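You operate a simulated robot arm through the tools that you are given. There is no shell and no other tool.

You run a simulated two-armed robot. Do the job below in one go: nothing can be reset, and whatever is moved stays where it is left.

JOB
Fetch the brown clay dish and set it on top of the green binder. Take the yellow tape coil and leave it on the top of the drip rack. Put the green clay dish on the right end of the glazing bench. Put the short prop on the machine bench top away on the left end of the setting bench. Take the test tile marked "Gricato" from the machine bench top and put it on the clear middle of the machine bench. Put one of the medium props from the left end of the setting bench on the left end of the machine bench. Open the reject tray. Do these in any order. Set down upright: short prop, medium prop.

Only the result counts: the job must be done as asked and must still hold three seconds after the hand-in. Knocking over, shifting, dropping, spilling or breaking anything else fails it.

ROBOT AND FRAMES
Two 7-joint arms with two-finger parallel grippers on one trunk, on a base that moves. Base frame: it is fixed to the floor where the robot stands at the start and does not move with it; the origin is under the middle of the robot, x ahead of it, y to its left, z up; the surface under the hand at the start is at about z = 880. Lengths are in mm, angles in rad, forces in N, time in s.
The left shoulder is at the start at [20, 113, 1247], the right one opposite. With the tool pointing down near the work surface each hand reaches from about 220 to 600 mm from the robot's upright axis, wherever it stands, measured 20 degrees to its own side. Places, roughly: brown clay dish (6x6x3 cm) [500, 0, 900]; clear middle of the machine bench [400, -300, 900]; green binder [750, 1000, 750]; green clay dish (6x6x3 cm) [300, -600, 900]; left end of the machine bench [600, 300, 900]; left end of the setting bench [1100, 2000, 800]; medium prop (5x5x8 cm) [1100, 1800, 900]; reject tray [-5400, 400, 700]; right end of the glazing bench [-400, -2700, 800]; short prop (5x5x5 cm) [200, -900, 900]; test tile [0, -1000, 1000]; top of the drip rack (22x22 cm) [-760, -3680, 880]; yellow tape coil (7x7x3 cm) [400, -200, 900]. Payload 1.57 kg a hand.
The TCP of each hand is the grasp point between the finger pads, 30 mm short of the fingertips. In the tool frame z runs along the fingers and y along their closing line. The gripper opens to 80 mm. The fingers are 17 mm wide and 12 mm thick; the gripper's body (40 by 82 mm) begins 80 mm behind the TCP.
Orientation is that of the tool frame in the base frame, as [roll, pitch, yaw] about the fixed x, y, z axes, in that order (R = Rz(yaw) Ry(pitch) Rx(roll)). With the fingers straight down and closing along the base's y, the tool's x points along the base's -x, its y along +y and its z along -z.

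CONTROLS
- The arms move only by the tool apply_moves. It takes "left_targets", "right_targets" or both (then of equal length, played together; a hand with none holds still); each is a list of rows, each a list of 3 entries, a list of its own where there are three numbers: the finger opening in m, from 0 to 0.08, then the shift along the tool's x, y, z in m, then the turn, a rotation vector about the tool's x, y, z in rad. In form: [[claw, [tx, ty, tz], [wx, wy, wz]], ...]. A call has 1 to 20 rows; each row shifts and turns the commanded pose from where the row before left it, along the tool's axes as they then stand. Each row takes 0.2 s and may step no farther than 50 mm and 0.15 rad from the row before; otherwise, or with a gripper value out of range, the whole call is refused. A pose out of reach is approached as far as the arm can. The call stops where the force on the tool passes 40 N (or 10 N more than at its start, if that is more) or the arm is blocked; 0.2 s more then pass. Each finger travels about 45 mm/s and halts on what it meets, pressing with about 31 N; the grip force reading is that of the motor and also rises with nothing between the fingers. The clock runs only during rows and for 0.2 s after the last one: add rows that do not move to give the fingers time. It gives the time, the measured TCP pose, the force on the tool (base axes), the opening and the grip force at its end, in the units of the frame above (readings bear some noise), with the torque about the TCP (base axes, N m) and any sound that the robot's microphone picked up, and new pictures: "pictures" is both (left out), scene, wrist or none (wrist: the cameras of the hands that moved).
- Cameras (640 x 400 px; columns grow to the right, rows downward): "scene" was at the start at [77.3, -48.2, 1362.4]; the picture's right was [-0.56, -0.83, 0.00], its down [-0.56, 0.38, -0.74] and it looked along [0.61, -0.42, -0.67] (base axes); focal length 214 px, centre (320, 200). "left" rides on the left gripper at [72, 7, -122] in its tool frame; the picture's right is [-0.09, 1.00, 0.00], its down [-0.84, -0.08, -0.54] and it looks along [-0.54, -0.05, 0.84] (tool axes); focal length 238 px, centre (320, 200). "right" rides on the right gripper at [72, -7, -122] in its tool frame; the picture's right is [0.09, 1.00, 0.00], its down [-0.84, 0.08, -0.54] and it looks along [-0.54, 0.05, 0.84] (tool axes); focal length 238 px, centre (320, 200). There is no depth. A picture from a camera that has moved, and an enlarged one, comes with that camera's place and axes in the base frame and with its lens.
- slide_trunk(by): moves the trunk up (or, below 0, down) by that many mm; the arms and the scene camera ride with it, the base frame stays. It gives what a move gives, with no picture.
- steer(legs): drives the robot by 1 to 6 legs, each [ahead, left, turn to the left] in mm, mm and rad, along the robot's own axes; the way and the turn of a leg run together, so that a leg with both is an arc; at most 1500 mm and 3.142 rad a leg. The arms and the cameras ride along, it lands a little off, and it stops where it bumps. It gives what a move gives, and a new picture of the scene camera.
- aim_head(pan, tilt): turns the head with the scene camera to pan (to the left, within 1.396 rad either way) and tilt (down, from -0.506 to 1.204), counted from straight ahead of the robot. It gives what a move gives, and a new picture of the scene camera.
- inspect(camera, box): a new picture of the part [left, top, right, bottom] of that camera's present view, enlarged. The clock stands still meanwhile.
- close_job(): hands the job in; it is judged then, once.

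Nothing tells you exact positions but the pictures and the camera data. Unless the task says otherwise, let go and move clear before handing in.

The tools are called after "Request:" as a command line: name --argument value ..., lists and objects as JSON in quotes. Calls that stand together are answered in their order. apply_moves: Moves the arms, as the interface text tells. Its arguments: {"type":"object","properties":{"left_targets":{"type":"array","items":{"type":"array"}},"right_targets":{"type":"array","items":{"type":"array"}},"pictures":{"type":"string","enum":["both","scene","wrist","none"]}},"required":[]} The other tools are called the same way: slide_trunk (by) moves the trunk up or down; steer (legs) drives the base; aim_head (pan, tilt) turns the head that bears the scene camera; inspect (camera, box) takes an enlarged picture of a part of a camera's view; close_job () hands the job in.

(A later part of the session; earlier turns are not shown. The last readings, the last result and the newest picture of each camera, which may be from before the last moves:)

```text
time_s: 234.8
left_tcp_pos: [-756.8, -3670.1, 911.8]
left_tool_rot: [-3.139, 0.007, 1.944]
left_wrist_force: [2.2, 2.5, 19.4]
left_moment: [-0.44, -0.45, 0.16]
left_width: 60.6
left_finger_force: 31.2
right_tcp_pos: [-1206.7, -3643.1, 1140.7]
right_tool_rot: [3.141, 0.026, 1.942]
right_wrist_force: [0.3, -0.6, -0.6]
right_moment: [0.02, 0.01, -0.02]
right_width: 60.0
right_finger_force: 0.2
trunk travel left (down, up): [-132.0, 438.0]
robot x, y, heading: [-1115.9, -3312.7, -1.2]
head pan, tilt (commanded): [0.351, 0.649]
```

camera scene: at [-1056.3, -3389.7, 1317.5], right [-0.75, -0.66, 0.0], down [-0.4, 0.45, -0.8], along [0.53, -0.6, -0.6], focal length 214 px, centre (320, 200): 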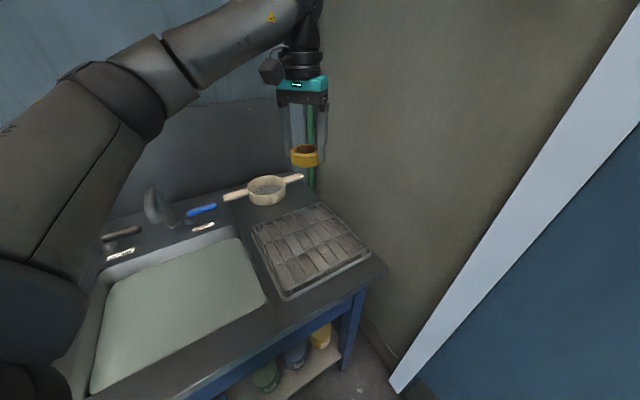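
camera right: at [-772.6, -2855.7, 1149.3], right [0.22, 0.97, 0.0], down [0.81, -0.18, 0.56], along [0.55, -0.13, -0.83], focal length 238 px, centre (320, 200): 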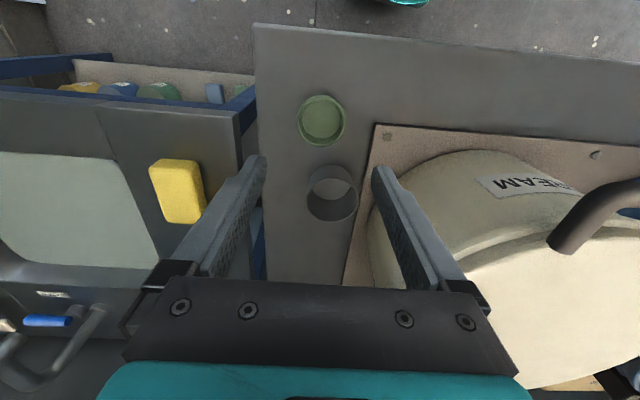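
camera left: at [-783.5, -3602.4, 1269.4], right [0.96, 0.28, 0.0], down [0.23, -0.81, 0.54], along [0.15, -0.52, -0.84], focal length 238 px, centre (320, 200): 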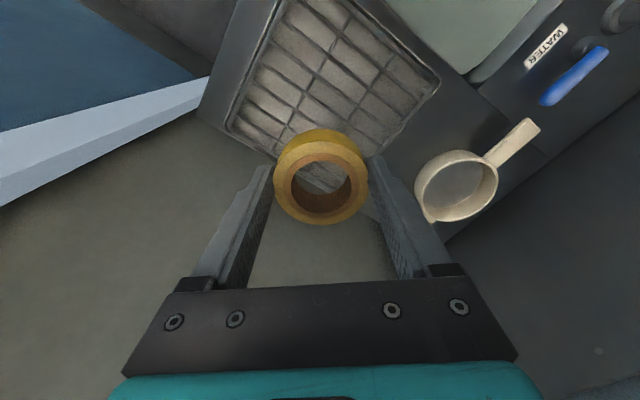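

Contact on the rack. Easing and releasing the coil, then rising.

Request:
slide_trunk --by 1.5

Request:
apply_moves --left_targets '[[0.066, [0, 0, 0], [0, 0, 0]], [0.074, [0, 0, 0], [0, 0, 0]], [0.076, [0, 0, 0], [0, 0, 0]], [0.076, [0, 0, -0.02], [0, 0, 0]], [0.076, [0, 0, -0.04], [0, 0, 0]], [0.076, [0, 0, -0.05], [0, 0, 0]], [0.076, [0, 0, -0.05], [0, 0, 0]], [0.076, [0, 0, -0.05], [0, 0, 0]], [0.076, [0, 0, 0], [0, 0, 0]]]' --pictures "both"

```text
time_s: 235.3
left_tcp_pos: [-756.5, -3670.8, 912.5]
left_tool_rot: [-3.139, 0.005, 1.944]
left_wrist_force: [3.5, -0.9, 18.5]
left_moment: [-0.57, -0.33, 0.12]
left_width: 60.5
left_finger_force: 31.2
right_tcp_pos: [-1206.9, -3643.4, 1142.7]
right_tool_rot: [3.141, 0.024, 1.942]
right_wrist_force: [0.8, 0.8, -0.7]
right_moment: [0.01, 0.0, 0.0]
right_width: 59.9
right_finger_force: 0.1
trunk travel left (down, up): [-133.0, 437.0]
robot x, y, heading: [-1115.3, -3316.6, -1.201]
head pan, tilt (commanded): [0.351, 0.649]
```

```text
time_s: 237.3
left_tcp_pos: [-757.3, -3671.7, 1120.7]
left_tool_rot: [-3.14, 0.001, 1.943]
left_wrist_force: [0.2, -0.3, -0.3]
left_moment: [0.0, -0.03, 0.0]
left_width: 75.9
left_finger_force: 0.1
right_tcp_pos: [-1206.3, -3644.6, 1142.1]
right_tool_rot: [3.14, 0.025, 1.943]
right_wrist_force: [0.2, -0.5, 0.5]
right_moment: [0.01, -0.01, -0.01]
right_width: 60.0
right_finger_force: 0.0
trunk travel left (down, up): [-133.0, 437.0]
robot x, y, heading: [-1113.9, -3312.4, -1.2]
head pan, tilt (commanded): [0.351, 0.649]
camera scene: at [-1055.8, -3389.7, 1202.9], right [-0.75, -0.66, 0.0], down [-0.4, 0.45, -0.8], along [0.53, -0.6, -0.6], focal length 214 px, centre (320, 200)
camera left: at [-777.3, -3602.5, 1244.2], right [0.96, 0.28, 0.0], down [0.23, -0.81, 0.54], along [0.15, -0.52, -0.84], focal length 238 px, centre (320, 200)
```

scene: 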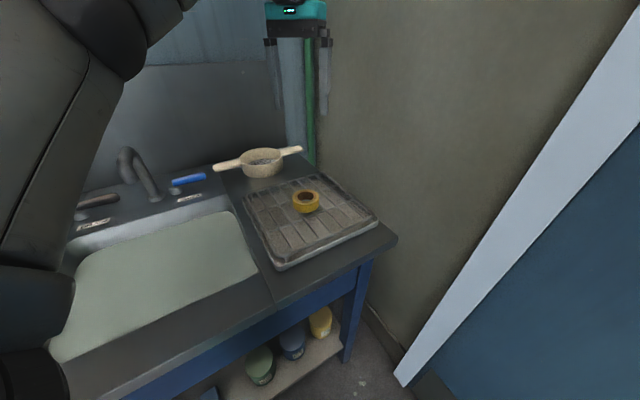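
left: 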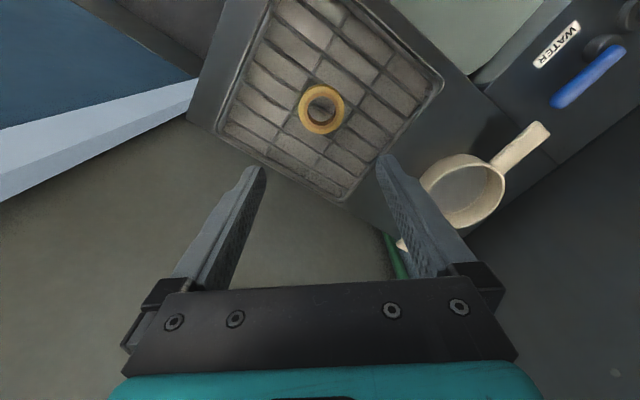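

The coil lies flat on the drip rack. Now I back out of the corner and turn to look for the reject tray behind me.

Request:
apply_moves --left_targets '[[0.03, [0.05, 0, -0.02], [0, 0, 0]], [0.03, [0.05, 0, -0.02], [0, 0, 0]], [0.03, [0.04, 0, 0], [0, 0, 0]], [0.03, [0, 0, 0], [0, 0, 0]]]' --pictures "none"

Request:
slide_trunk --by 120

Request:
steer --legs '[[-450, 10, 0], [-300, 0, 0]]'

Request:
aim_head --pan -1.39 --tilt 0.2

```text
refused: row 1 steps farther than a row can; nothing moved
```

```text
time_s: 238.8
left_tcp_pos: [-758.2, -3671.8, 1242.0]
left_tool_rot: [-3.139, 0.002, 1.945]
left_wrist_force: [0.0, 0.6, 0.4]
left_moment: [-0.02, -0.02, -0.01]
left_width: 76.2
left_finger_force: 0.0
right_tcp_pos: [-1206.8, -3646.1, 1260.8]
right_tool_rot: [3.14, 0.026, 1.943]
right_wrist_force: [-0.1, -0.4, 0.1]
right_moment: [0.01, 0.0, 0.0]
right_width: 60.1
right_finger_force: 0.1
trunk travel left (down, up): [-253.0, 317.0]
robot x, y, heading: [-1116.6, -3313.8, -1.198]
head pan, tilt (commanded): [0.351, 0.649]
```

```text
time_s: 243.2
left_tcp_pos: [-1021.1, -2968.2, 1241.5]
left_tool_rot: [-3.139, 0.002, 1.942]
left_wrist_force: [-0.6, 0.4, 0.1]
left_moment: [-0.02, 0.0, 0.01]
left_width: 76.0
left_finger_force: 0.0
right_tcp_pos: [-1469.8, -2940.3, 1262.1]
right_tool_rot: [3.14, 0.023, 1.937]
right_wrist_force: [1.1, -0.6, -0.1]
right_moment: [-0.02, -0.03, 0.0]
right_width: 60.0
right_finger_force: 0.2
trunk travel left (down, up): [-253.0, 317.0]
robot x, y, heading: [-1378.2, -2609.2, -1.204]
head pan, tilt (commanded): [0.351, 0.649]
camera scene: at [-1317.3, -2684.7, 1323.0], right [-0.75, -0.66, 0.0], down [-0.4, 0.45, -0.8], along [0.52, -0.6, -0.6], focal length 214 px, centre (320, 200)
```

scene: 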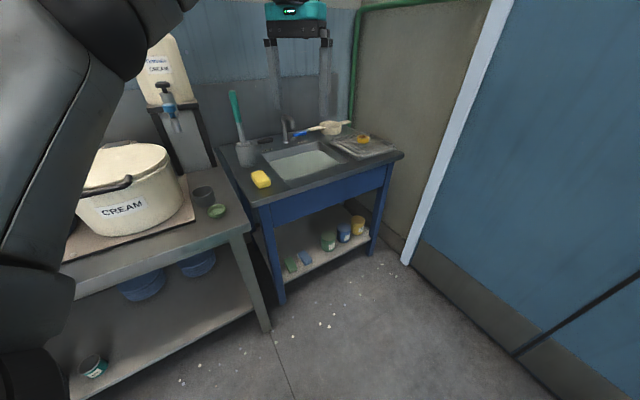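

```text
time_s: 244.9
left_tcp_pos: [-1020.0, -2969.2, 1241.5]
left_tool_rot: [-3.139, 0.002, 1.938]
left_wrist_force: [-0.1, -1.0, 0.5]
left_moment: [0.01, -0.01, -0.03]
left_width: 76.0
left_finger_force: 0.0
right_tcp_pos: [-1469.1, -2939.8, 1261.5]
right_tool_rot: [3.141, 0.025, 1.939]
right_wrist_force: [-0.2, 0.6, 0.4]
right_moment: [0.01, 0.02, 0.05]
right_width: 59.9
right_finger_force: 0.0
trunk travel left (down, up): [-253.0, 317.0]
robot x, y, heading: [-1377.5, -2609.3, -1.203]
head pan, tilt (commanded): [-1.389, 0.201]
camera scene: at [-1453.6, -2668.6, 1364.0], right [-0.52, 0.85, 0.0], down [0.17, 0.1, -0.98], along [-0.84, -0.51, -0.2], focal length 214 px, centre (320, 200)
```

scene: 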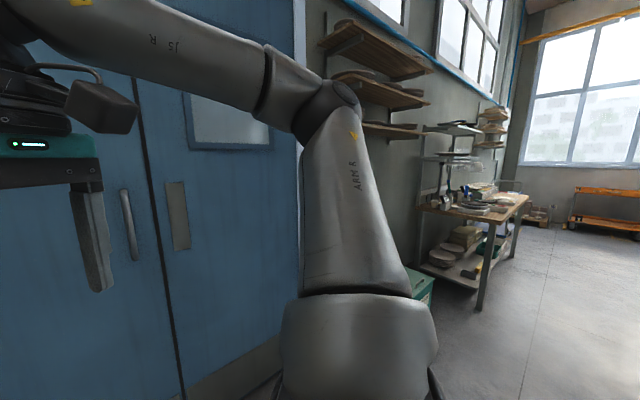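

I'm clear of the sink corner. Now I turn right to face the rest of the workshop, toward the reject tray.

Request:
apply_moves --left_targets '[[0.03, [0.045, 0, 0], [0, 0, 0]], [0.03, [0.045, 0, 0], [0, 0, 0]], [0.03, [0.045, 0, 0], [0, 0, 0]], [0.03, [0, 0, 0], [0, 0, 0]]]' --pictures "none"

Request:
steer --legs '[[0, 0, -2.58]]'

Request:
aim_head --pan 0.0 --tilt 0.15

Request:
aim_head --pan -0.8 --tilt 0.2

Request:
aim_head --pan 0.8 --tilt 0.2

```text
time_s: 245.9
left_tcp_pos: [-1067.8, -2843.2, 1238.3]
left_tool_rot: [-3.142, 0.003, 1.939]
left_wrist_force: [0.0, 0.3, 0.1]
left_moment: [0.01, 0.02, -0.03]
left_width: 29.9
left_finger_force: 0.1
right_tcp_pos: [-1469.0, -2939.7, 1260.9]
right_tool_rot: [3.14, 0.021, 1.937]
right_wrist_force: [0.3, 0.5, -0.1]
right_moment: [0.0, 0.02, -0.03]
right_width: 60.3
right_finger_force: 0.1
trunk travel left (down, up): [-253.0, 317.0]
robot x, y, heading: [-1374.3, -2607.8, -1.207]
head pan, tilt (commanded): [-1.389, 0.201]
```

```text
time_s: 252.4
left_tcp_pos: [-1760.2, -2576.7, 1238.2]
left_tool_rot: [-3.139, 0.004, -0.641]
left_wrist_force: [-0.2, -0.4, 0.3]
left_moment: [-0.02, -0.01, 0.03]
left_width: 30.1
left_finger_force: 0.1
right_tcp_pos: [-1472.3, -2279.2, 1262.1]
right_tool_rot: [3.14, 0.025, -0.64]
right_wrist_force: [0.6, 0.7, 0.1]
right_moment: [-0.01, -0.04, 0.01]
right_width: 60.1
right_finger_force: 0.1
trunk travel left (down, up): [-253.0, 317.0]
robot x, y, heading: [-1377.2, -2606.8, 2.503]
head pan, tilt (commanded): [-1.389, 0.201]
camera scene: at [-1344.4, -2521.1, 1364.0], right [0.9, -0.44, 0.0], down [-0.09, -0.18, -0.98], along [0.43, 0.88, -0.2], focal length 214 px, centre (320, 200)
```

scene: 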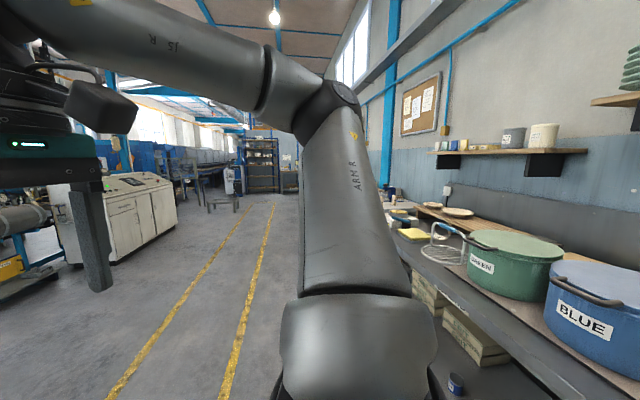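

```text
time_s: 253.9
left_tcp_pos: [-1760.7, -2576.7, 1239.5]
left_tool_rot: [-3.14, 0.001, -0.641]
left_wrist_force: [-0.5, 0.2, -0.3]
left_moment: [0.0, 0.01, 0.01]
left_width: 30.0
left_finger_force: 0.0
right_tcp_pos: [-1472.2, -2279.1, 1262.3]
right_tool_rot: [3.141, 0.023, -0.642]
right_wrist_force: [0.3, 0.4, -0.3]
right_moment: [0.01, -0.05, 0.02]
right_width: 59.8
right_finger_force: 0.0
trunk travel left (down, up): [-253.0, 317.0]
robot x, y, heading: [-1377.8, -2610.0, 2.501]
head pan, tilt (commanded): [0.0, 0.15]
camera scene: at [-1460.0, -2549.1, 1368.7], right [0.6, 0.8, 0.0], down [0.12, -0.09, -0.99], along [-0.79, 0.59, -0.15], focal length 214 px, centre (320, 200)
```

scene: 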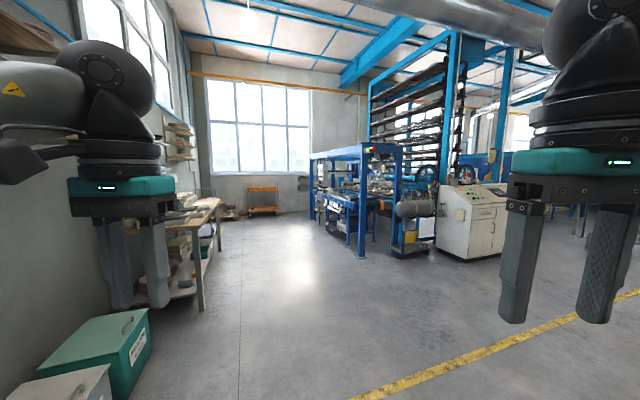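

```text
time_s: 255.1
left_tcp_pos: [-1761.9, -2576.1, 1238.1]
left_tool_rot: [-3.138, 0.0, -0.639]
left_wrist_force: [1.1, -0.1, -1.0]
left_moment: [0.02, 0.03, 0.02]
left_width: 29.7
left_finger_force: 0.1
right_tcp_pos: [-1472.8, -2278.7, 1261.8]
right_tool_rot: [3.14, 0.024, -0.642]
right_wrist_force: [0.5, -0.2, 0.0]
right_moment: [-0.02, 0.0, -0.04]
right_width: 60.0
right_finger_force: 0.1
trunk travel left (down, up): [-253.0, 317.0]
robot x, y, heading: [-1372.0, -2607.2, 2.497]
head pan, tilt (commanded): [-0.799, 0.201]
camera scene: at [-1398.0, -2512.3, 1364.0], right [0.99, 0.13, 0.0], down [0.03, -0.2, -0.98], along [-0.13, 0.97, -0.2], focal length 214 px, centre (320, 200)
```

scene: 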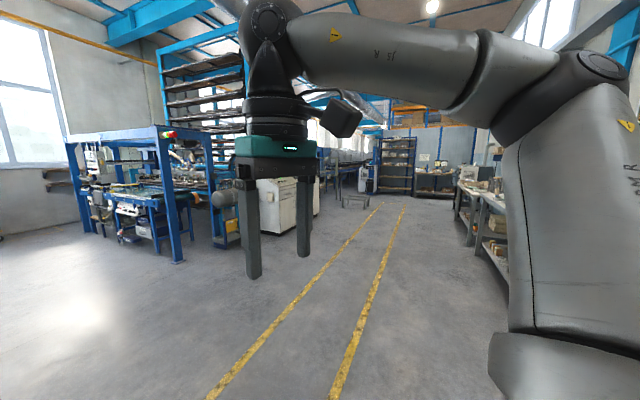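

```text
time_s: 256.7
left_tcp_pos: [-1759.5, -2577.0, 1239.3]
left_tool_rot: [-3.14, 0.002, -0.641]
left_wrist_force: [-0.1, 0.1, -0.7]
left_moment: [0.01, 0.05, 0.01]
left_width: 30.2
left_finger_force: 0.0
right_tcp_pos: [-1472.8, -2279.5, 1261.5]
right_tool_rot: [3.141, 0.027, -0.641]
right_wrist_force: [0.3, 0.2, 0.1]
right_moment: [-0.03, -0.01, 0.01]
right_width: 60.0
right_finger_force: 0.0
trunk travel left (down, up): [-253.0, 317.0]
robot x, y, heading: [-1373.1, -2609.2, 2.505]
head pan, tilt (commanded): [0.799, 0.201]
camera scene: at [-1477.7, -2619.3, 1364.0], right [-0.16, 0.99, 0.0], down [0.2, 0.03, -0.98], along [-0.97, -0.15, -0.2], focal length 214 px, centre (320, 200)
```

scene: 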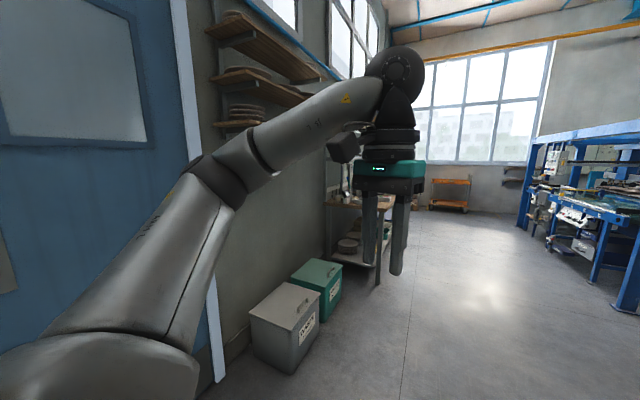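

The reject tray direction points right at the blue caged machine ahead. Zooming in.

Request:
aim_head --pan 0.0 --tilt 0.15

Request:
inspect --camera "scene" --box '[280, 130, 440, 270]'

```text
time_s: 257.9
left_tcp_pos: [-1761.1, -2577.0, 1238.9]
left_tool_rot: [-3.139, 0.0, -0.641]
left_wrist_force: [0.4, -0.1, -0.3]
left_moment: [0.04, 0.02, -0.01]
left_width: 30.2
left_finger_force: 0.1
right_tcp_pos: [-1473.6, -2280.3, 1261.9]
right_tool_rot: [3.139, 0.025, -0.642]
right_wrist_force: [0.2, 0.5, 0.6]
right_moment: [-0.01, -0.01, -0.02]
right_width: 60.2
right_finger_force: 0.2
trunk travel left (down, up): [-253.0, 317.0]
robot x, y, heading: [-1377.4, -2608.8, 2.502]
head pan, tilt (commanded): [0.0, 0.15]
camera scene: at [-1460.1, -2549.3, 1368.7], right [0.6, 0.8, 0.0], down [0.12, -0.09, -0.99], along [-0.79, 0.59, -0.15], focal length 214 px, centre (320, 200)
```

scene: 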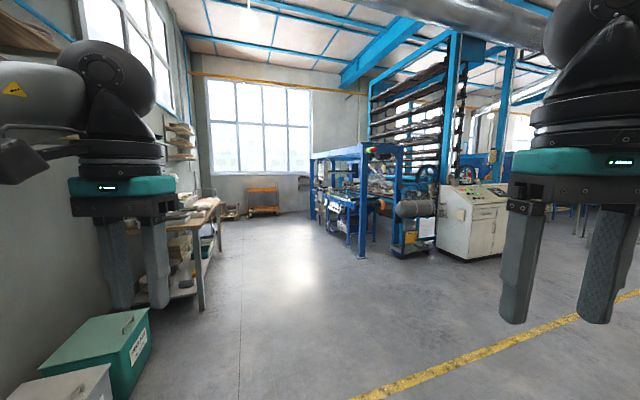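

```text
2.86 times, centred on (360, 200) of scene
camera zoom: at [-1460.1, -2549.3, 1368.7], right [0.6, 0.8, 0.0], down [0.12, -0.09, -0.99], along [-0.79, 0.59, -0.15], focal length 613 px, centre (206, 200)
```

zoom: 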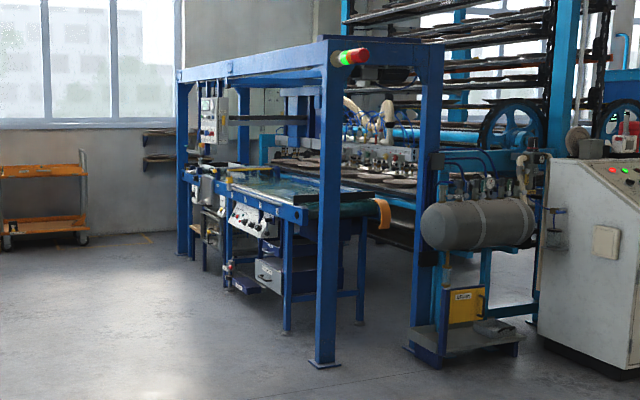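

A control panel and a drawer-like box hang on the machine's side. I drive closer for a better look.

Request:
steer --legs '[[1500, 0, 0], [600, 0, 0]]'

Request:
inspect --camera "scene" --box '[240, 100, 480, 300]'

```text
time_s: 268.4
left_tcp_pos: [-3460.5, -1289.4, 1238.9]
left_tool_rot: [-3.14, 0.001, -0.647]
left_wrist_force: [0.5, 0.6, -0.4]
left_moment: [0.0, -0.03, 0.02]
left_width: 30.0
left_finger_force: 0.0
right_tcp_pos: [-3171.0, -995.0, 1262.0]
right_tool_rot: [3.14, 0.025, -0.648]
right_wrist_force: [1.1, 0.8, 0.4]
right_moment: [0.0, -0.03, -0.03]
right_width: 60.2
right_finger_force: 0.1
trunk travel left (down, up): [-253.0, 317.0]
robot x, y, heading: [-3077.3, -1325.7, 2.498]
head pan, tilt (commanded): [0.0, 0.15]
camera scene: at [-3159.3, -1265.1, 1368.7], right [0.6, 0.8, 0.0], down [0.12, -0.09, -0.99], along [-0.79, 0.6, -0.15], focal length 214 px, centre (320, 200)
```

scene: 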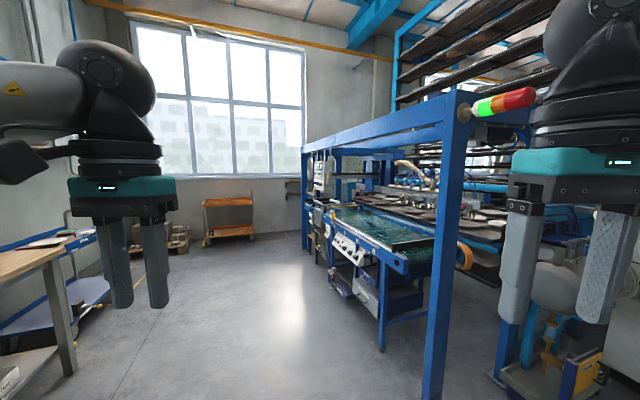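

```text
2.00 times, centred on (360, 200) of scene
camera zoom: at [-3159.3, -1265.1, 1368.7], right [0.6, 0.8, 0.0], down [0.12, -0.09, -0.99], along [-0.79, 0.6, -0.15], focal length 429 px, centre (240, 200)
```

zoom: 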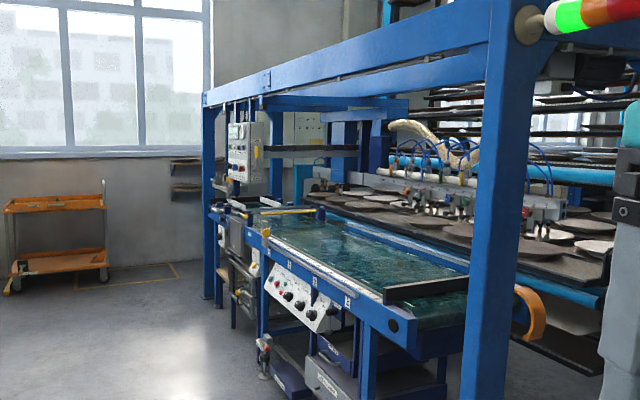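

Request:
inspect --camera "scene" --box '[300, 185, 360, 265]'

Request:
inspect --camera "scene" --box '[340, 220, 420, 320]'

```text
5.00 times, centred on (330, 225) of scene
camera zoom: at [-3159.3, -1265.1, 1368.7], right [0.6, 0.8, 0.0], down [0.12, -0.09, -0.99], along [-0.79, 0.6, -0.15], focal length 1072 px, centre (270, 75)
```

zoom: 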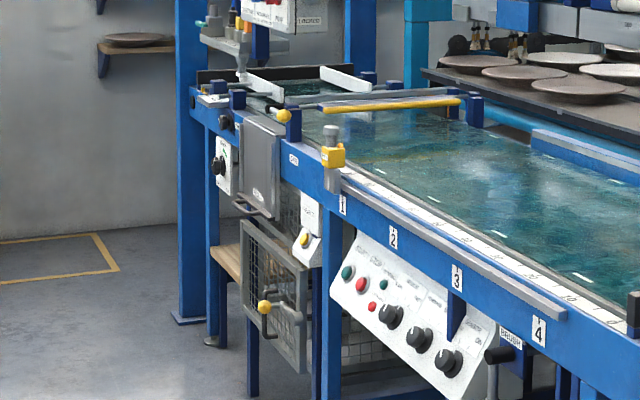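

```text
4.00 times, centred on (380, 270) of scene
camera zoom: at [-3159.3, -1265.1, 1368.7], right [0.6, 0.8, 0.0], down [0.12, -0.09, -0.99], along [-0.79, 0.6, -0.15], focal length 858 px, centre (80, -80)
```

zoom: 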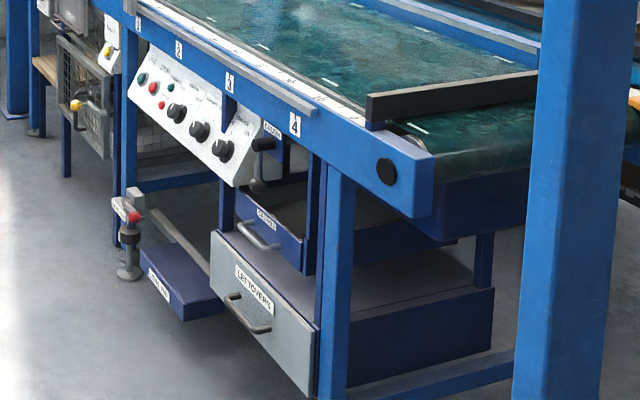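

Request:
inspect --camera "scene" --box '[352, 250, 392, 310]'

Request:
inspect --camera "scene" --box '[318, 205, 348, 245]'

```text
6.67 times, centred on (372, 280) of scene
camera zoom: at [-3159.3, -1265.1, 1368.7], right [0.6, 0.8, 0.0], down [0.12, -0.09, -0.99], along [-0.79, 0.6, -0.15], focal length 1430 px, centre (-27, -333)
```

zoom: 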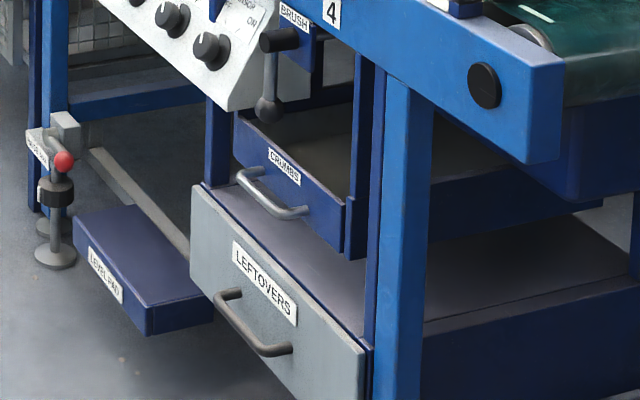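

```text
10.00 times, centred on (333, 225) of scene
camera zoom: at [-3159.3, -1265.1, 1368.7], right [0.6, 0.8, 0.0], down [0.12, -0.09, -0.99], along [-0.79, 0.6, -0.15], focal length 2145 px, centre (190, -50)
```

zoom: 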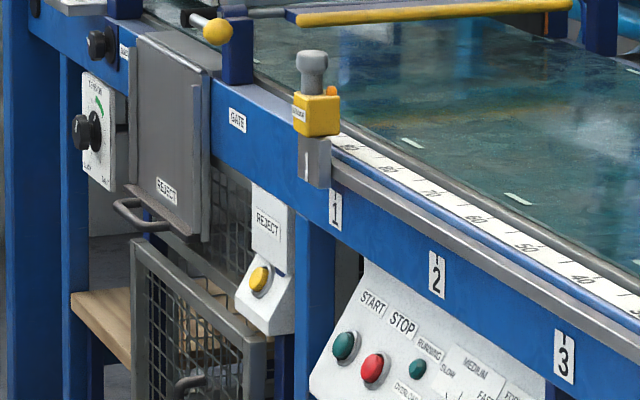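

I can read the labels: CRUMBS, LEFTOVERS, LEVEL PAD, and further left a grey box with handle labelled REJECT. I'll drive to the front of that side of the machine and face it.

Request:
steer --legs '[[1150, 410, 0], [1150, 410, 0], [0, 0, -1.23]]'

Request:
aim_head --pan 0.0 --tilt 0.5

```text
time_s: 283.5
left_tcp_pos: [-5506.9, -236.1, 1238.4]
left_tool_rot: [-3.14, 0.003, -1.88]
left_wrist_force: [0.1, -0.2, -0.4]
left_moment: [-0.03, 0.01, -0.01]
left_width: 30.0
left_finger_force: 0.1
right_tcp_pos: [-5133.4, -410.7, 1261.2]
right_tool_rot: [3.14, 0.024, -1.881]
right_wrist_force: [-0.1, 0.3, 1.2]
right_moment: [0.01, 0.02, 0.02]
right_width: 60.2
right_finger_force: 0.0
trunk travel left (down, up): [-253.0, 317.0]
robot x, y, heading: [-5412.6, -614.0, 1.258]
head pan, tilt (commanded): [0.0, 0.15]
camera scene: at [-5383.1, -513.2, 1368.7], right [0.95, -0.31, 0.0], down [-0.05, -0.14, -0.99], along [0.3, 0.94, -0.15], focal length 214 px, centre (320, 200)
```

scene: 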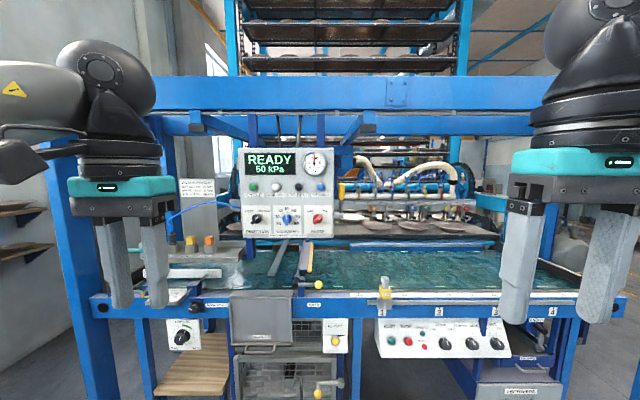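

```text
time_s: 284.3
left_tcp_pos: [-5507.5, -234.6, 1239.6]
left_tool_rot: [-3.14, 0.001, -1.882]
left_wrist_force: [-0.1, -0.2, 0.1]
left_moment: [0.0, 0.0, -0.02]
left_width: 29.9
left_finger_force: 0.0
right_tcp_pos: [-5133.0, -408.9, 1262.2]
right_tool_rot: [3.141, 0.024, -1.882]
right_wrist_force: [-0.3, -0.4, 0.1]
right_moment: [-0.03, 0.0, -0.02]
right_width: 59.7
right_finger_force: 0.0
trunk travel left (down, up): [-253.0, 317.0]
robot x, y, heading: [-5413.8, -610.4, 1.263]
head pan, tilt (commanded): [0.0, 0.499]
camera scene: at [-5383.7, -514.8, 1336.4], right [0.95, -0.31, 0.0], down [-0.15, -0.46, -0.88], along [0.27, 0.84, -0.48], focal length 214 px, centre (320, 200)
```

scene: 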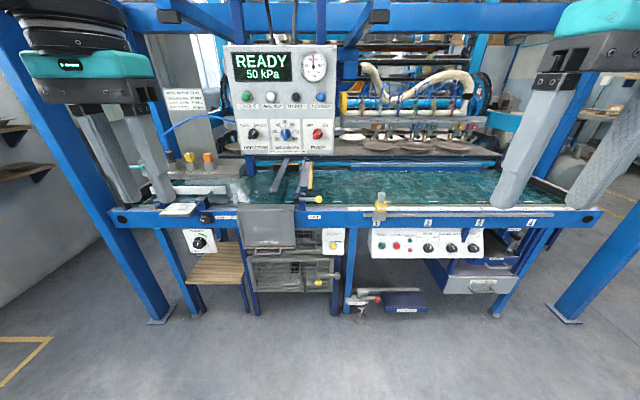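

Now I face the machine. Zooming on the reject area.

Request:
inspect --camera "scene" --box '[220, 180, 380, 310]'

Request:
inspect --camera "scene" --box '[230, 195, 310, 260]'

Request:
inspect --camera "scene" --box '[240, 240, 350, 310]'

```text
3.08 times, centred on (300, 245) of scene
camera zoom: at [-5383.7, -514.8, 1336.4], right [0.95, -0.31, 0.0], down [-0.15, -0.46, -0.88], along [0.27, 0.84, -0.48], focal length 660 px, centre (382, 62)
```

zoom: 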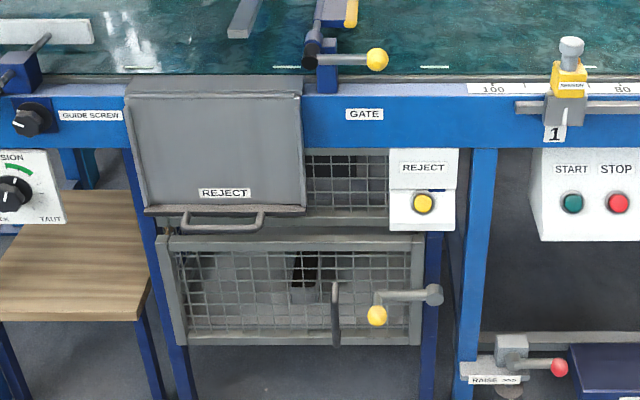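

```text
6.15 times, centred on (270, 228) of scene
camera zoom: at [-5383.7, -514.8, 1336.4], right [0.95, -0.31, 0.0], down [-0.15, -0.46, -0.88], along [0.27, 0.84, -0.48], focal length 1320 px, centre (628, 31)
```

zoom: 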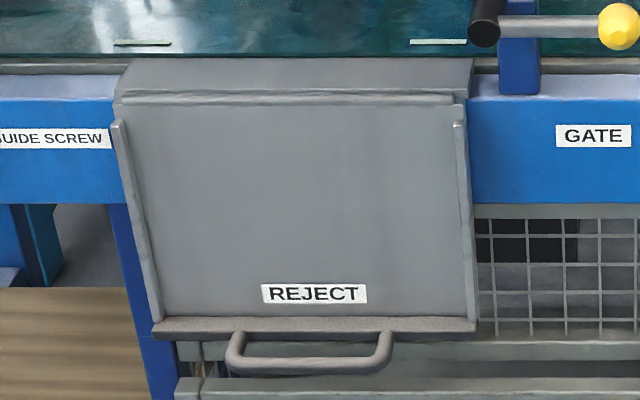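

```text
5.71 times, centred on (295, 275) of scene
camera zoom: at [-5383.7, -514.8, 1336.4], right [0.95, -0.31, 0.0], down [-0.15, -0.46, -0.88], along [0.27, 0.84, -0.48], focal length 1226 px, centre (463, -229)
```

zoom: 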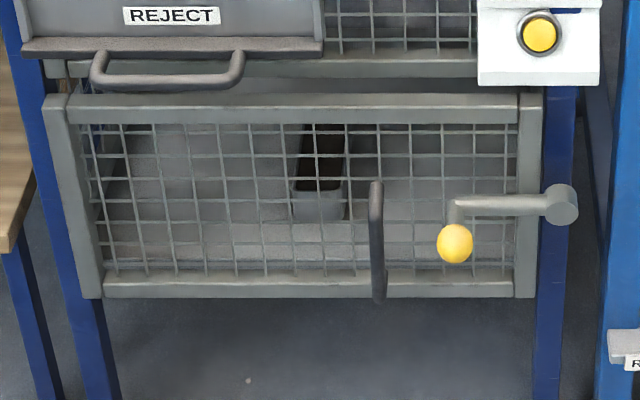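

The grey panel labelled REJECT with a U-handle matches the hinted place (z≈700). I look with the wrist cameras too, and from a different trunk height.

Request:
inspect --camera "left" --box '[0, 0, 640, 400]'

Request:
inspect --camera "right" --box '[0, 0, 640, 400]'

Request:
slide_trunk --by -230

Request:
inspect --camera "scene" --box '[200, 80, 400, 240]'

Request:
inspect --camera "scene" --box '[230, 110, 310, 200]'

```text
1.00 times, centred on (320, 200) of left (not enlarged: the box is as wide or as high as the picture)
camera zoom: at [-5534.7, -301.3, 1361.9], right [-0.92, 0.39, 0.0], down [0.33, 0.77, 0.54], along [0.21, 0.5, -0.84], focal length 238 px, centre (320, 200)
```

zoom: 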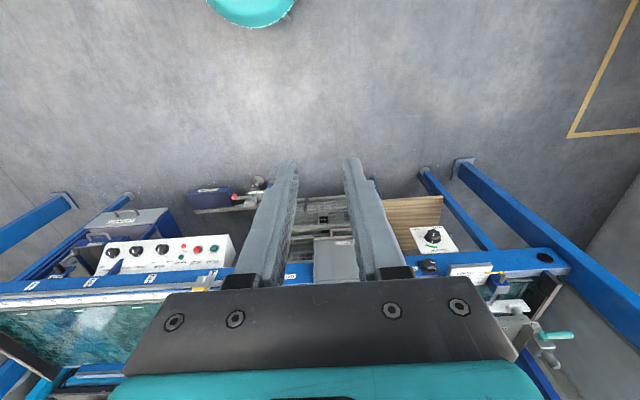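

```text
1.00 times, centred on (320, 200) of right (not enlarged: the box is as wide or as high as the picture)
camera zoom: at [-5149.2, -485.5, 1382.4], right [-0.98, 0.22, 0.0], down [0.18, 0.81, 0.56], along [0.12, 0.55, -0.83], focal length 238 px, centre (320, 200)
```

zoom: 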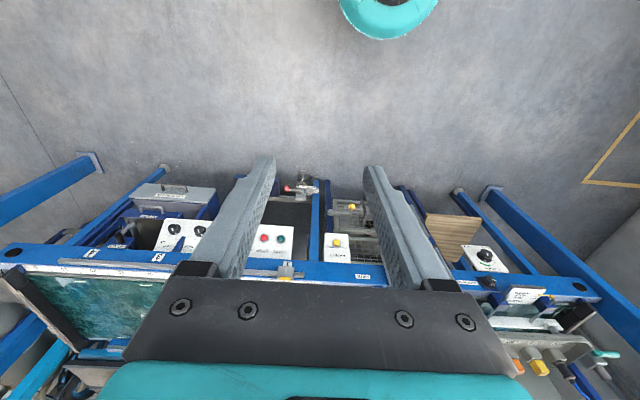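

```text
time_s: 286.7
left_tcp_pos: [-5505.8, -234.8, 1009.8]
left_tool_rot: [-3.14, 0.003, -1.882]
left_wrist_force: [0.9, -0.4, -0.1]
left_moment: [0.01, 0.01, 0.03]
left_width: 30.0
left_finger_force: 0.0
right_tcp_pos: [-5132.6, -410.6, 1031.9]
right_tool_rot: [-3.142, 0.024, -1.882]
right_wrist_force: [0.4, 1.1, 0.6]
right_moment: [-0.01, 0.02, 0.02]
right_width: 60.1
right_finger_force: 0.0
trunk travel left (down, up): [-23.0, 547.0]
robot x, y, heading: [-5413.2, -608.2, 1.258]
head pan, tilt (commanded): [0.0, 0.499]
```

```text
2.50 times, centred on (300, 160) of scene
camera zoom: at [-5383.7, -514.8, 1106.4], right [0.95, -0.31, 0.0], down [-0.15, -0.46, -0.88], along [0.27, 0.84, -0.48], focal length 536 px, centre (370, 300)
```

zoom: 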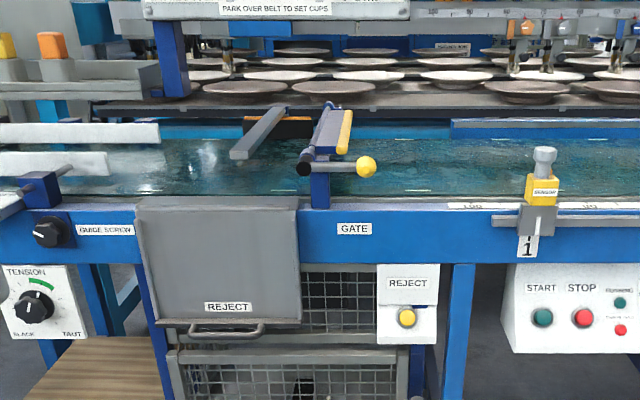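

```text
4.44 times, centred on (270, 155) of scene
camera zoom: at [-5383.7, -514.8, 1106.4], right [0.95, -0.31, 0.0], down [-0.15, -0.46, -0.88], along [0.27, 0.84, -0.48], focal length 953 px, centre (542, 400)
```

zoom: 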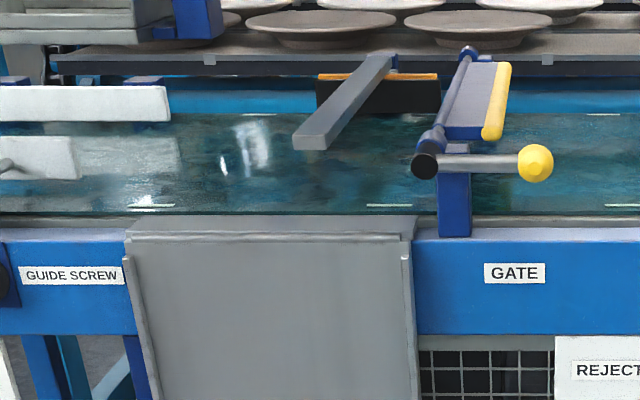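

I believe the grey REJECT tray is a drop-leaf: hinged at the top by the belt, U-handle at its lower edge. To grip the handle bar I need the fingers turned 90°. I test rolling the left hand the other way in free space.

Request:
apply_moves --left_targets '[[0.03, [0, 0, 0], [0, 0, -0.14]], [0.03, [0, 0, 0], [0, 0, -0.14]], [0.03, [0, 0, 0], [0, 0, -0.14]], [0.03, [0, 0, 0], [0, 0, -0.14]], [0.03, [0, 0, 0], [0, 0, -0.14]], [0.03, [0, 0, 0], [0, 0, -0.14]], [0.03, [0, 0, 0], [0, 0, 0]]]' --pictures "scene"

```text
time_s: 288.3
left_tcp_pos: [-5505.9, -233.7, 1008.0]
left_tool_rot: [-3.139, 0.0, -1.037]
left_wrist_force: [1.5, -0.4, 1.0]
left_moment: [-0.01, -0.02, -0.02]
left_width: 30.1
left_finger_force: 0.1
right_tcp_pos: [-5133.0, -410.6, 1031.9]
right_tool_rot: [3.139, 0.024, -1.881]
right_wrist_force: [-0.3, -0.6, -0.6]
right_moment: [0.04, 0.0, 0.02]
right_width: 60.1
right_finger_force: 0.0
trunk travel left (down, up): [-23.0, 547.0]
robot x, y, heading: [-5411.5, -610.5, 1.259]
head pan, tilt (commanded): [0.0, 0.499]
camera scene: at [-5383.7, -514.8, 1106.3], right [0.95, -0.31, 0.0], down [-0.15, -0.46, -0.88], along [0.27, 0.84, -0.48], focal length 214 px, centre (320, 200)
```

scene: 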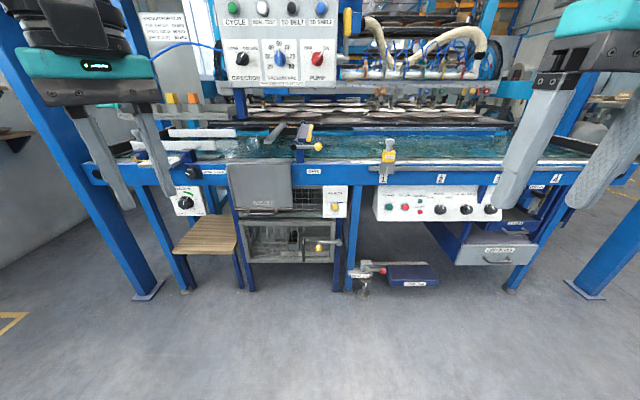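

Rolling in this direction works. Continue to 90°.

Request:
apply_moves --left_targets '[[0.03, [0, 0, 0], [0, 0, -0.146]], [0.03, [0, 0, 0], [0, 0, -0.146]], [0.03, [0, 0, 0], [0, 0, -0.146]], [0.03, [0, 0, 0], [0, 0, -0.146]], [0.03, [0, 0, 0], [0, 0, -0.146]], [0.03, [0, 0, 0], [0, 0, 0]]]' --pictures "wrist"

```text
time_s: 289.7
left_tcp_pos: [-5506.1, -234.5, 1008.7]
left_tool_rot: [-3.14, -0.003, -0.311]
left_wrist_force: [-0.8, 0.4, 0.5]
left_moment: [0.02, -0.02, -0.03]
left_width: 29.9
left_finger_force: 0.2
right_tcp_pos: [-5132.8, -410.1, 1032.1]
right_tool_rot: [3.139, 0.025, -1.882]
right_wrist_force: [-0.3, 0.0, 0.8]
right_moment: [-0.01, 0.01, -0.01]
right_width: 59.9
right_finger_force: 0.1
trunk travel left (down, up): [-23.0, 547.0]
robot x, y, heading: [-5413.5, -607.9, 1.262]
head pan, tilt (commanded): [0.0, 0.499]
camera left: at [-5439.5, -262.6, 1131.6], right [-0.39, -0.92, 0.0], down [-0.77, 0.33, 0.54], along [-0.5, 0.21, -0.84], focal length 238 px, centre (320, 200)
```

left: 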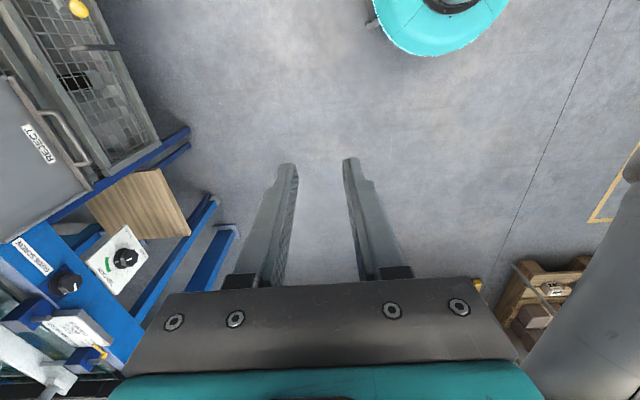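

The 90° roll works this way with no loss of reach. Now I drive forward toward the tray (its handle bar is about 865 mm ahead, 243 mm left).

Request:
steer --legs '[[380, 20, 0]]'

Request:
aim_head --pan 0.45 --tilt 0.9

Request:
inspect --camera "left" --box '[0, 0, 640, 400]'

```text
time_s: 292.1
left_tcp_pos: [-5411.8, 129.6, 1008.8]
left_tool_rot: [-3.141, -0.003, -0.308]
left_wrist_force: [-0.2, -0.6, -0.7]
left_moment: [-0.01, -0.02, 0.0]
left_width: 30.0
left_finger_force: 0.1
right_tcp_pos: [-5038.0, -46.3, 1030.8]
right_tool_rot: [-3.141, 0.024, -1.88]
right_wrist_force: [-0.1, 0.3, 0.4]
right_moment: [-0.03, 0.01, -0.01]
right_width: 60.1
right_finger_force: 0.0
trunk travel left (down, up): [-23.0, 547.0]
robot x, y, heading: [-5317.5, -247.6, 1.27]
head pan, tilt (commanded): [0.0, 0.499]
camera scene: at [-5288.7, -151.3, 1106.3], right [0.95, -0.3, 0.0], down [-0.15, -0.46, -0.88], along [0.27, 0.84, -0.48], focal length 214 px, centre (320, 200)
```

scene: 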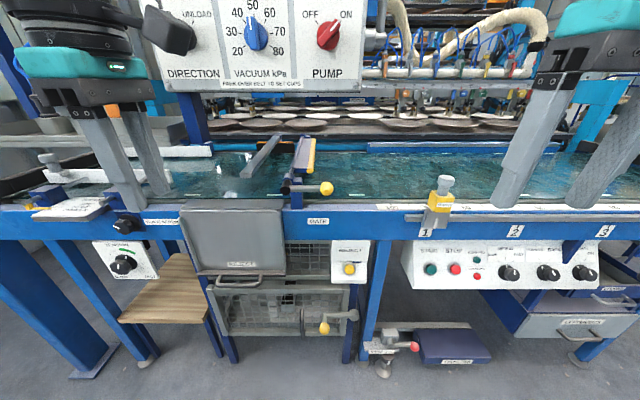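

```text
time_s: 293.0
left_tcp_pos: [-5411.1, 129.8, 1007.8]
left_tool_rot: [-3.139, -0.001, -0.309]
left_wrist_force: [-0.5, -0.1, 0.4]
left_moment: [0.01, 0.0, -0.04]
left_width: 29.8
left_finger_force: 0.0
right_tcp_pos: [-5037.6, -46.1, 1031.4]
right_tool_rot: [3.14, 0.024, -1.879]
right_wrist_force: [-0.6, -0.3, 0.3]
right_moment: [0.0, 0.01, -0.01]
right_width: 59.8
right_finger_force: 0.0
trunk travel left (down, up): [-23.0, 547.0]
robot x, y, heading: [-5319.2, -243.6, 1.259]
head pan, tilt (commanded): [0.45, 0.901]
camera scene: at [-5326.9, -163.3, 1072.5], right [0.99, 0.14, 0.0], down [0.11, -0.78, -0.62], along [-0.09, 0.62, -0.78], focal length 214 px, centre (320, 200)
```

scene: 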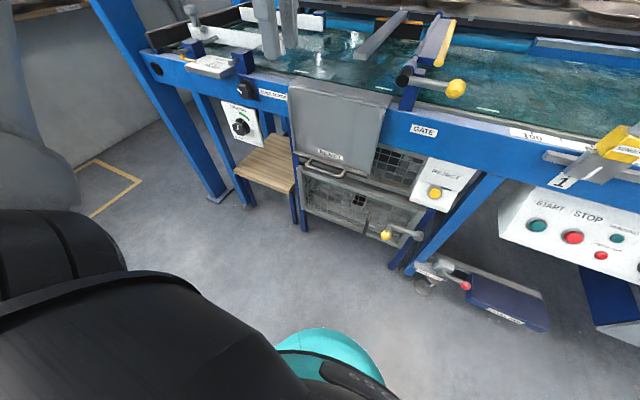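

```text
1.00 times, centred on (320, 200) of left (not enlarged: the box is as wide or as high as the picture)
camera zoom: at [-5345.2, 100.6, 1131.7], right [-0.39, -0.92, 0.0], down [-0.77, 0.33, 0.54], along [-0.5, 0.21, -0.84], focal length 238 px, centre (320, 200)
```

zoom: 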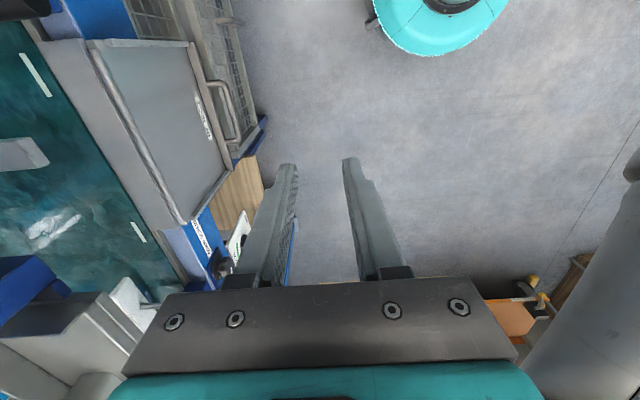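

Now the wrist camera shows the tray well: a hinge rod along the belt edge at the top and the U-handle at the free end. Zooming to measure the bar.

Request:
inspect --camera "left" --box '[70, 20, 290, 240]'

Request:
inspect --camera "scene" --box '[270, 60, 430, 240]'

```text
1.82 times, centred on (180, 130) of left
camera zoom: at [-5345.2, 100.6, 1131.7], right [-0.39, -0.92, 0.0], down [-0.77, 0.33, 0.54], along [-0.5, 0.21, -0.84], focal length 433 px, centre (574, 327)
```

zoom: 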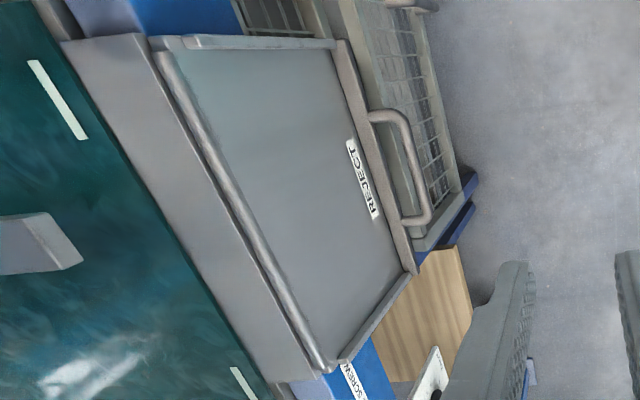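

```text
2.22 times, centred on (350, 150) of scene
camera zoom: at [-5326.9, -163.3, 1072.5], right [0.99, 0.14, 0.0], down [0.11, -0.78, -0.62], along [-0.09, 0.62, -0.78], focal length 477 px, centre (253, 311)
```

zoom: 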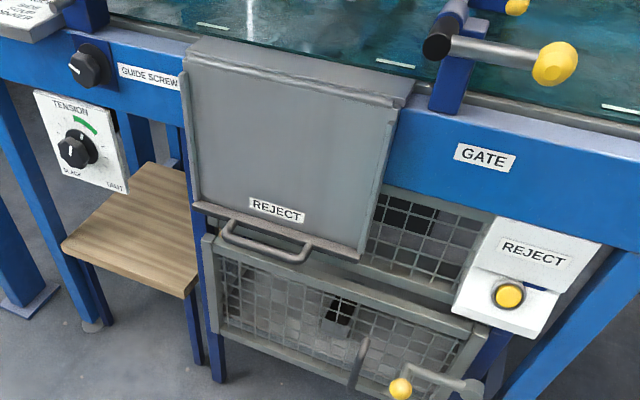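

Triangulated: handle bar at about [-5380, 315, 600], hinge rod at z≈813. I test the left arm's reach at that height in free space in front of the tray.

Request:
apply_moves --left_targets '[[0.05, [-0.003, -0.01, 0.045], [0, 0, 0]], [0.05, [-0.003, -0.01, 0.045], [0, 0, 0]], [0.05, [-0.003, -0.01, 0.045], [0, 0, 0]], [0.05, [-0.003, -0.01, 0.045], [0, 0, 0]], [0.05, [-0.003, -0.01, 0.045], [0, 0, 0]], [0.05, [-0.003, -0.01, 0.045], [0, 0, 0]], [0.05, [-0.003, -0.01, 0.045], [0, 0, 0]], [0.05, [0, 0, 0], [0, 0, 0]]]' --pictures "both"

```text
time_s: 294.8
left_tcp_pos: [-5406.0, 205.1, 690.6]
left_tool_rot: [-3.139, -0.002, -0.309]
left_wrist_force: [-0.4, -0.6, 0.1]
left_moment: [0.0, 0.0, 0.02]
left_width: 50.0
left_finger_force: 0.0
right_tcp_pos: [-5036.9, -46.3, 1031.5]
right_tool_rot: [3.14, 0.027, -1.881]
right_wrist_force: [0.1, 0.7, -0.5]
right_moment: [-0.01, 0.04, 0.01]
right_width: 59.9
right_finger_force: 0.0
trunk travel left (down, up): [-23.0, 547.0]
robot x, y, heading: [-5316.4, -246.8, 1.262]
head pan, tilt (commanded): [0.45, 0.901]
camera scene: at [-5327.0, -163.3, 1072.5], right [0.99, 0.14, 0.0], down [0.11, -0.78, -0.62], along [-0.09, 0.61, -0.78], focal length 214 px, centre (320, 200)
camera left: at [-5339.9, 175.3, 814.5], right [-0.39, -0.92, 0.0], down [-0.77, 0.33, 0.54], along [-0.5, 0.21, -0.84], focal length 238 px, centre (320, 200)
```

scene: 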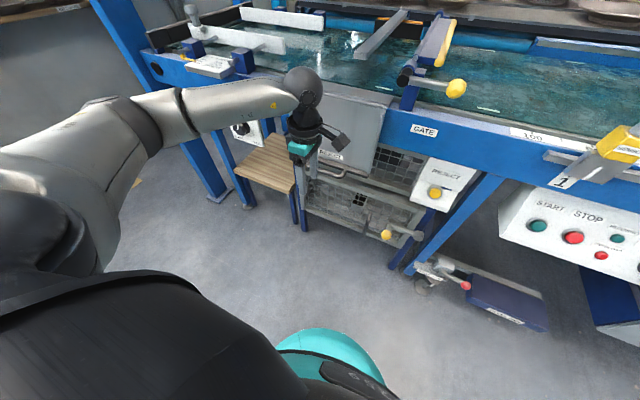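
left: 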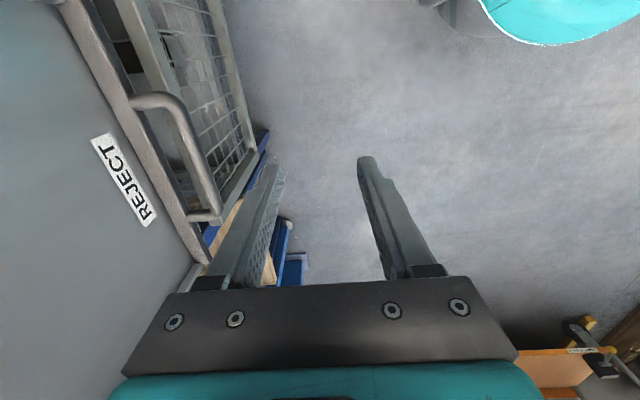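

The hand's wrist would foul the panel with fingers straight down, so I tilt the fingers about 52° forward (pointing to the machine).

Request:
apply_moves --left_targets '[[0.05, [0, 0, 0], [0.15, 0, 0]], [0.05, [0, 0, 0], [0.15, 0, 0]], [0.05, [0, 0, 0], [0.15, 0, 0]], [0.05, [0, 0, 0], [0.15, 0, 0]], [0.05, [0, 0, 0], [0.15, 0, 0]], [0.05, [0, 0, 0], [0.15, 0, 0]], [0.05, [0, 0, 0], [0, 0, 0]]]' --pictures "both"

```text
time_s: 296.4
left_tcp_pos: [-5410.7, 202.3, 694.6]
left_tool_rot: [-2.34, -0.001, -0.309]
left_wrist_force: [0.2, -0.2, -0.5]
left_moment: [0.04, 0.01, -0.02]
left_width: 50.0
left_finger_force: 0.0
left hand out of reach, approached as far as the arm can: row 6
right_tcp_pos: [-5036.7, -46.2, 1031.2]
right_tool_rot: [-3.141, 0.026, -1.88]
right_wrist_force: [0.3, 0.5, 0.1]
right_moment: [0.02, -0.01, 0.03]
right_width: 60.0
right_finger_force: 0.0
trunk travel left (down, up): [-23.0, 547.0]
robot x, y, heading: [-5319.2, -244.9, 1.262]
head pan, tilt (commanded): [0.45, 0.901]
camera scene: at [-5327.0, -163.3, 1072.5], right [0.99, 0.14, 0.0], down [0.11, -0.78, -0.62], along [-0.09, 0.61, -0.78], focal length 214 px, centre (320, 200)
camera left: at [-5368.9, 92.8, 774.9], right [-0.3, -0.63, -0.72], down [-0.9, -0.07, 0.43], along [-0.32, 0.77, -0.55], focal length 238 px, centre (320, 200)
```

scene: 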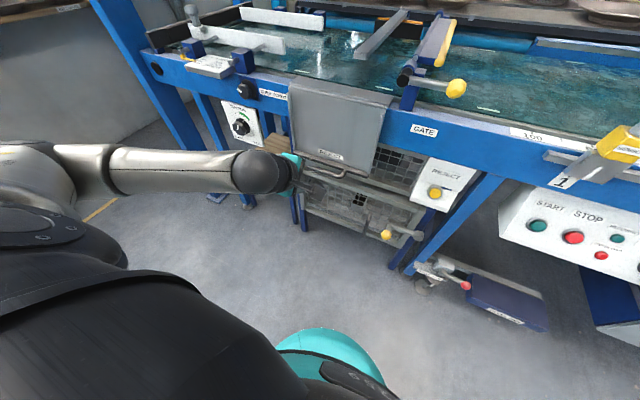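
left: 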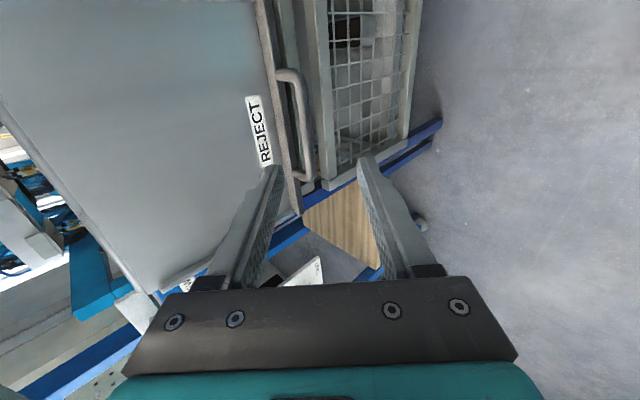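

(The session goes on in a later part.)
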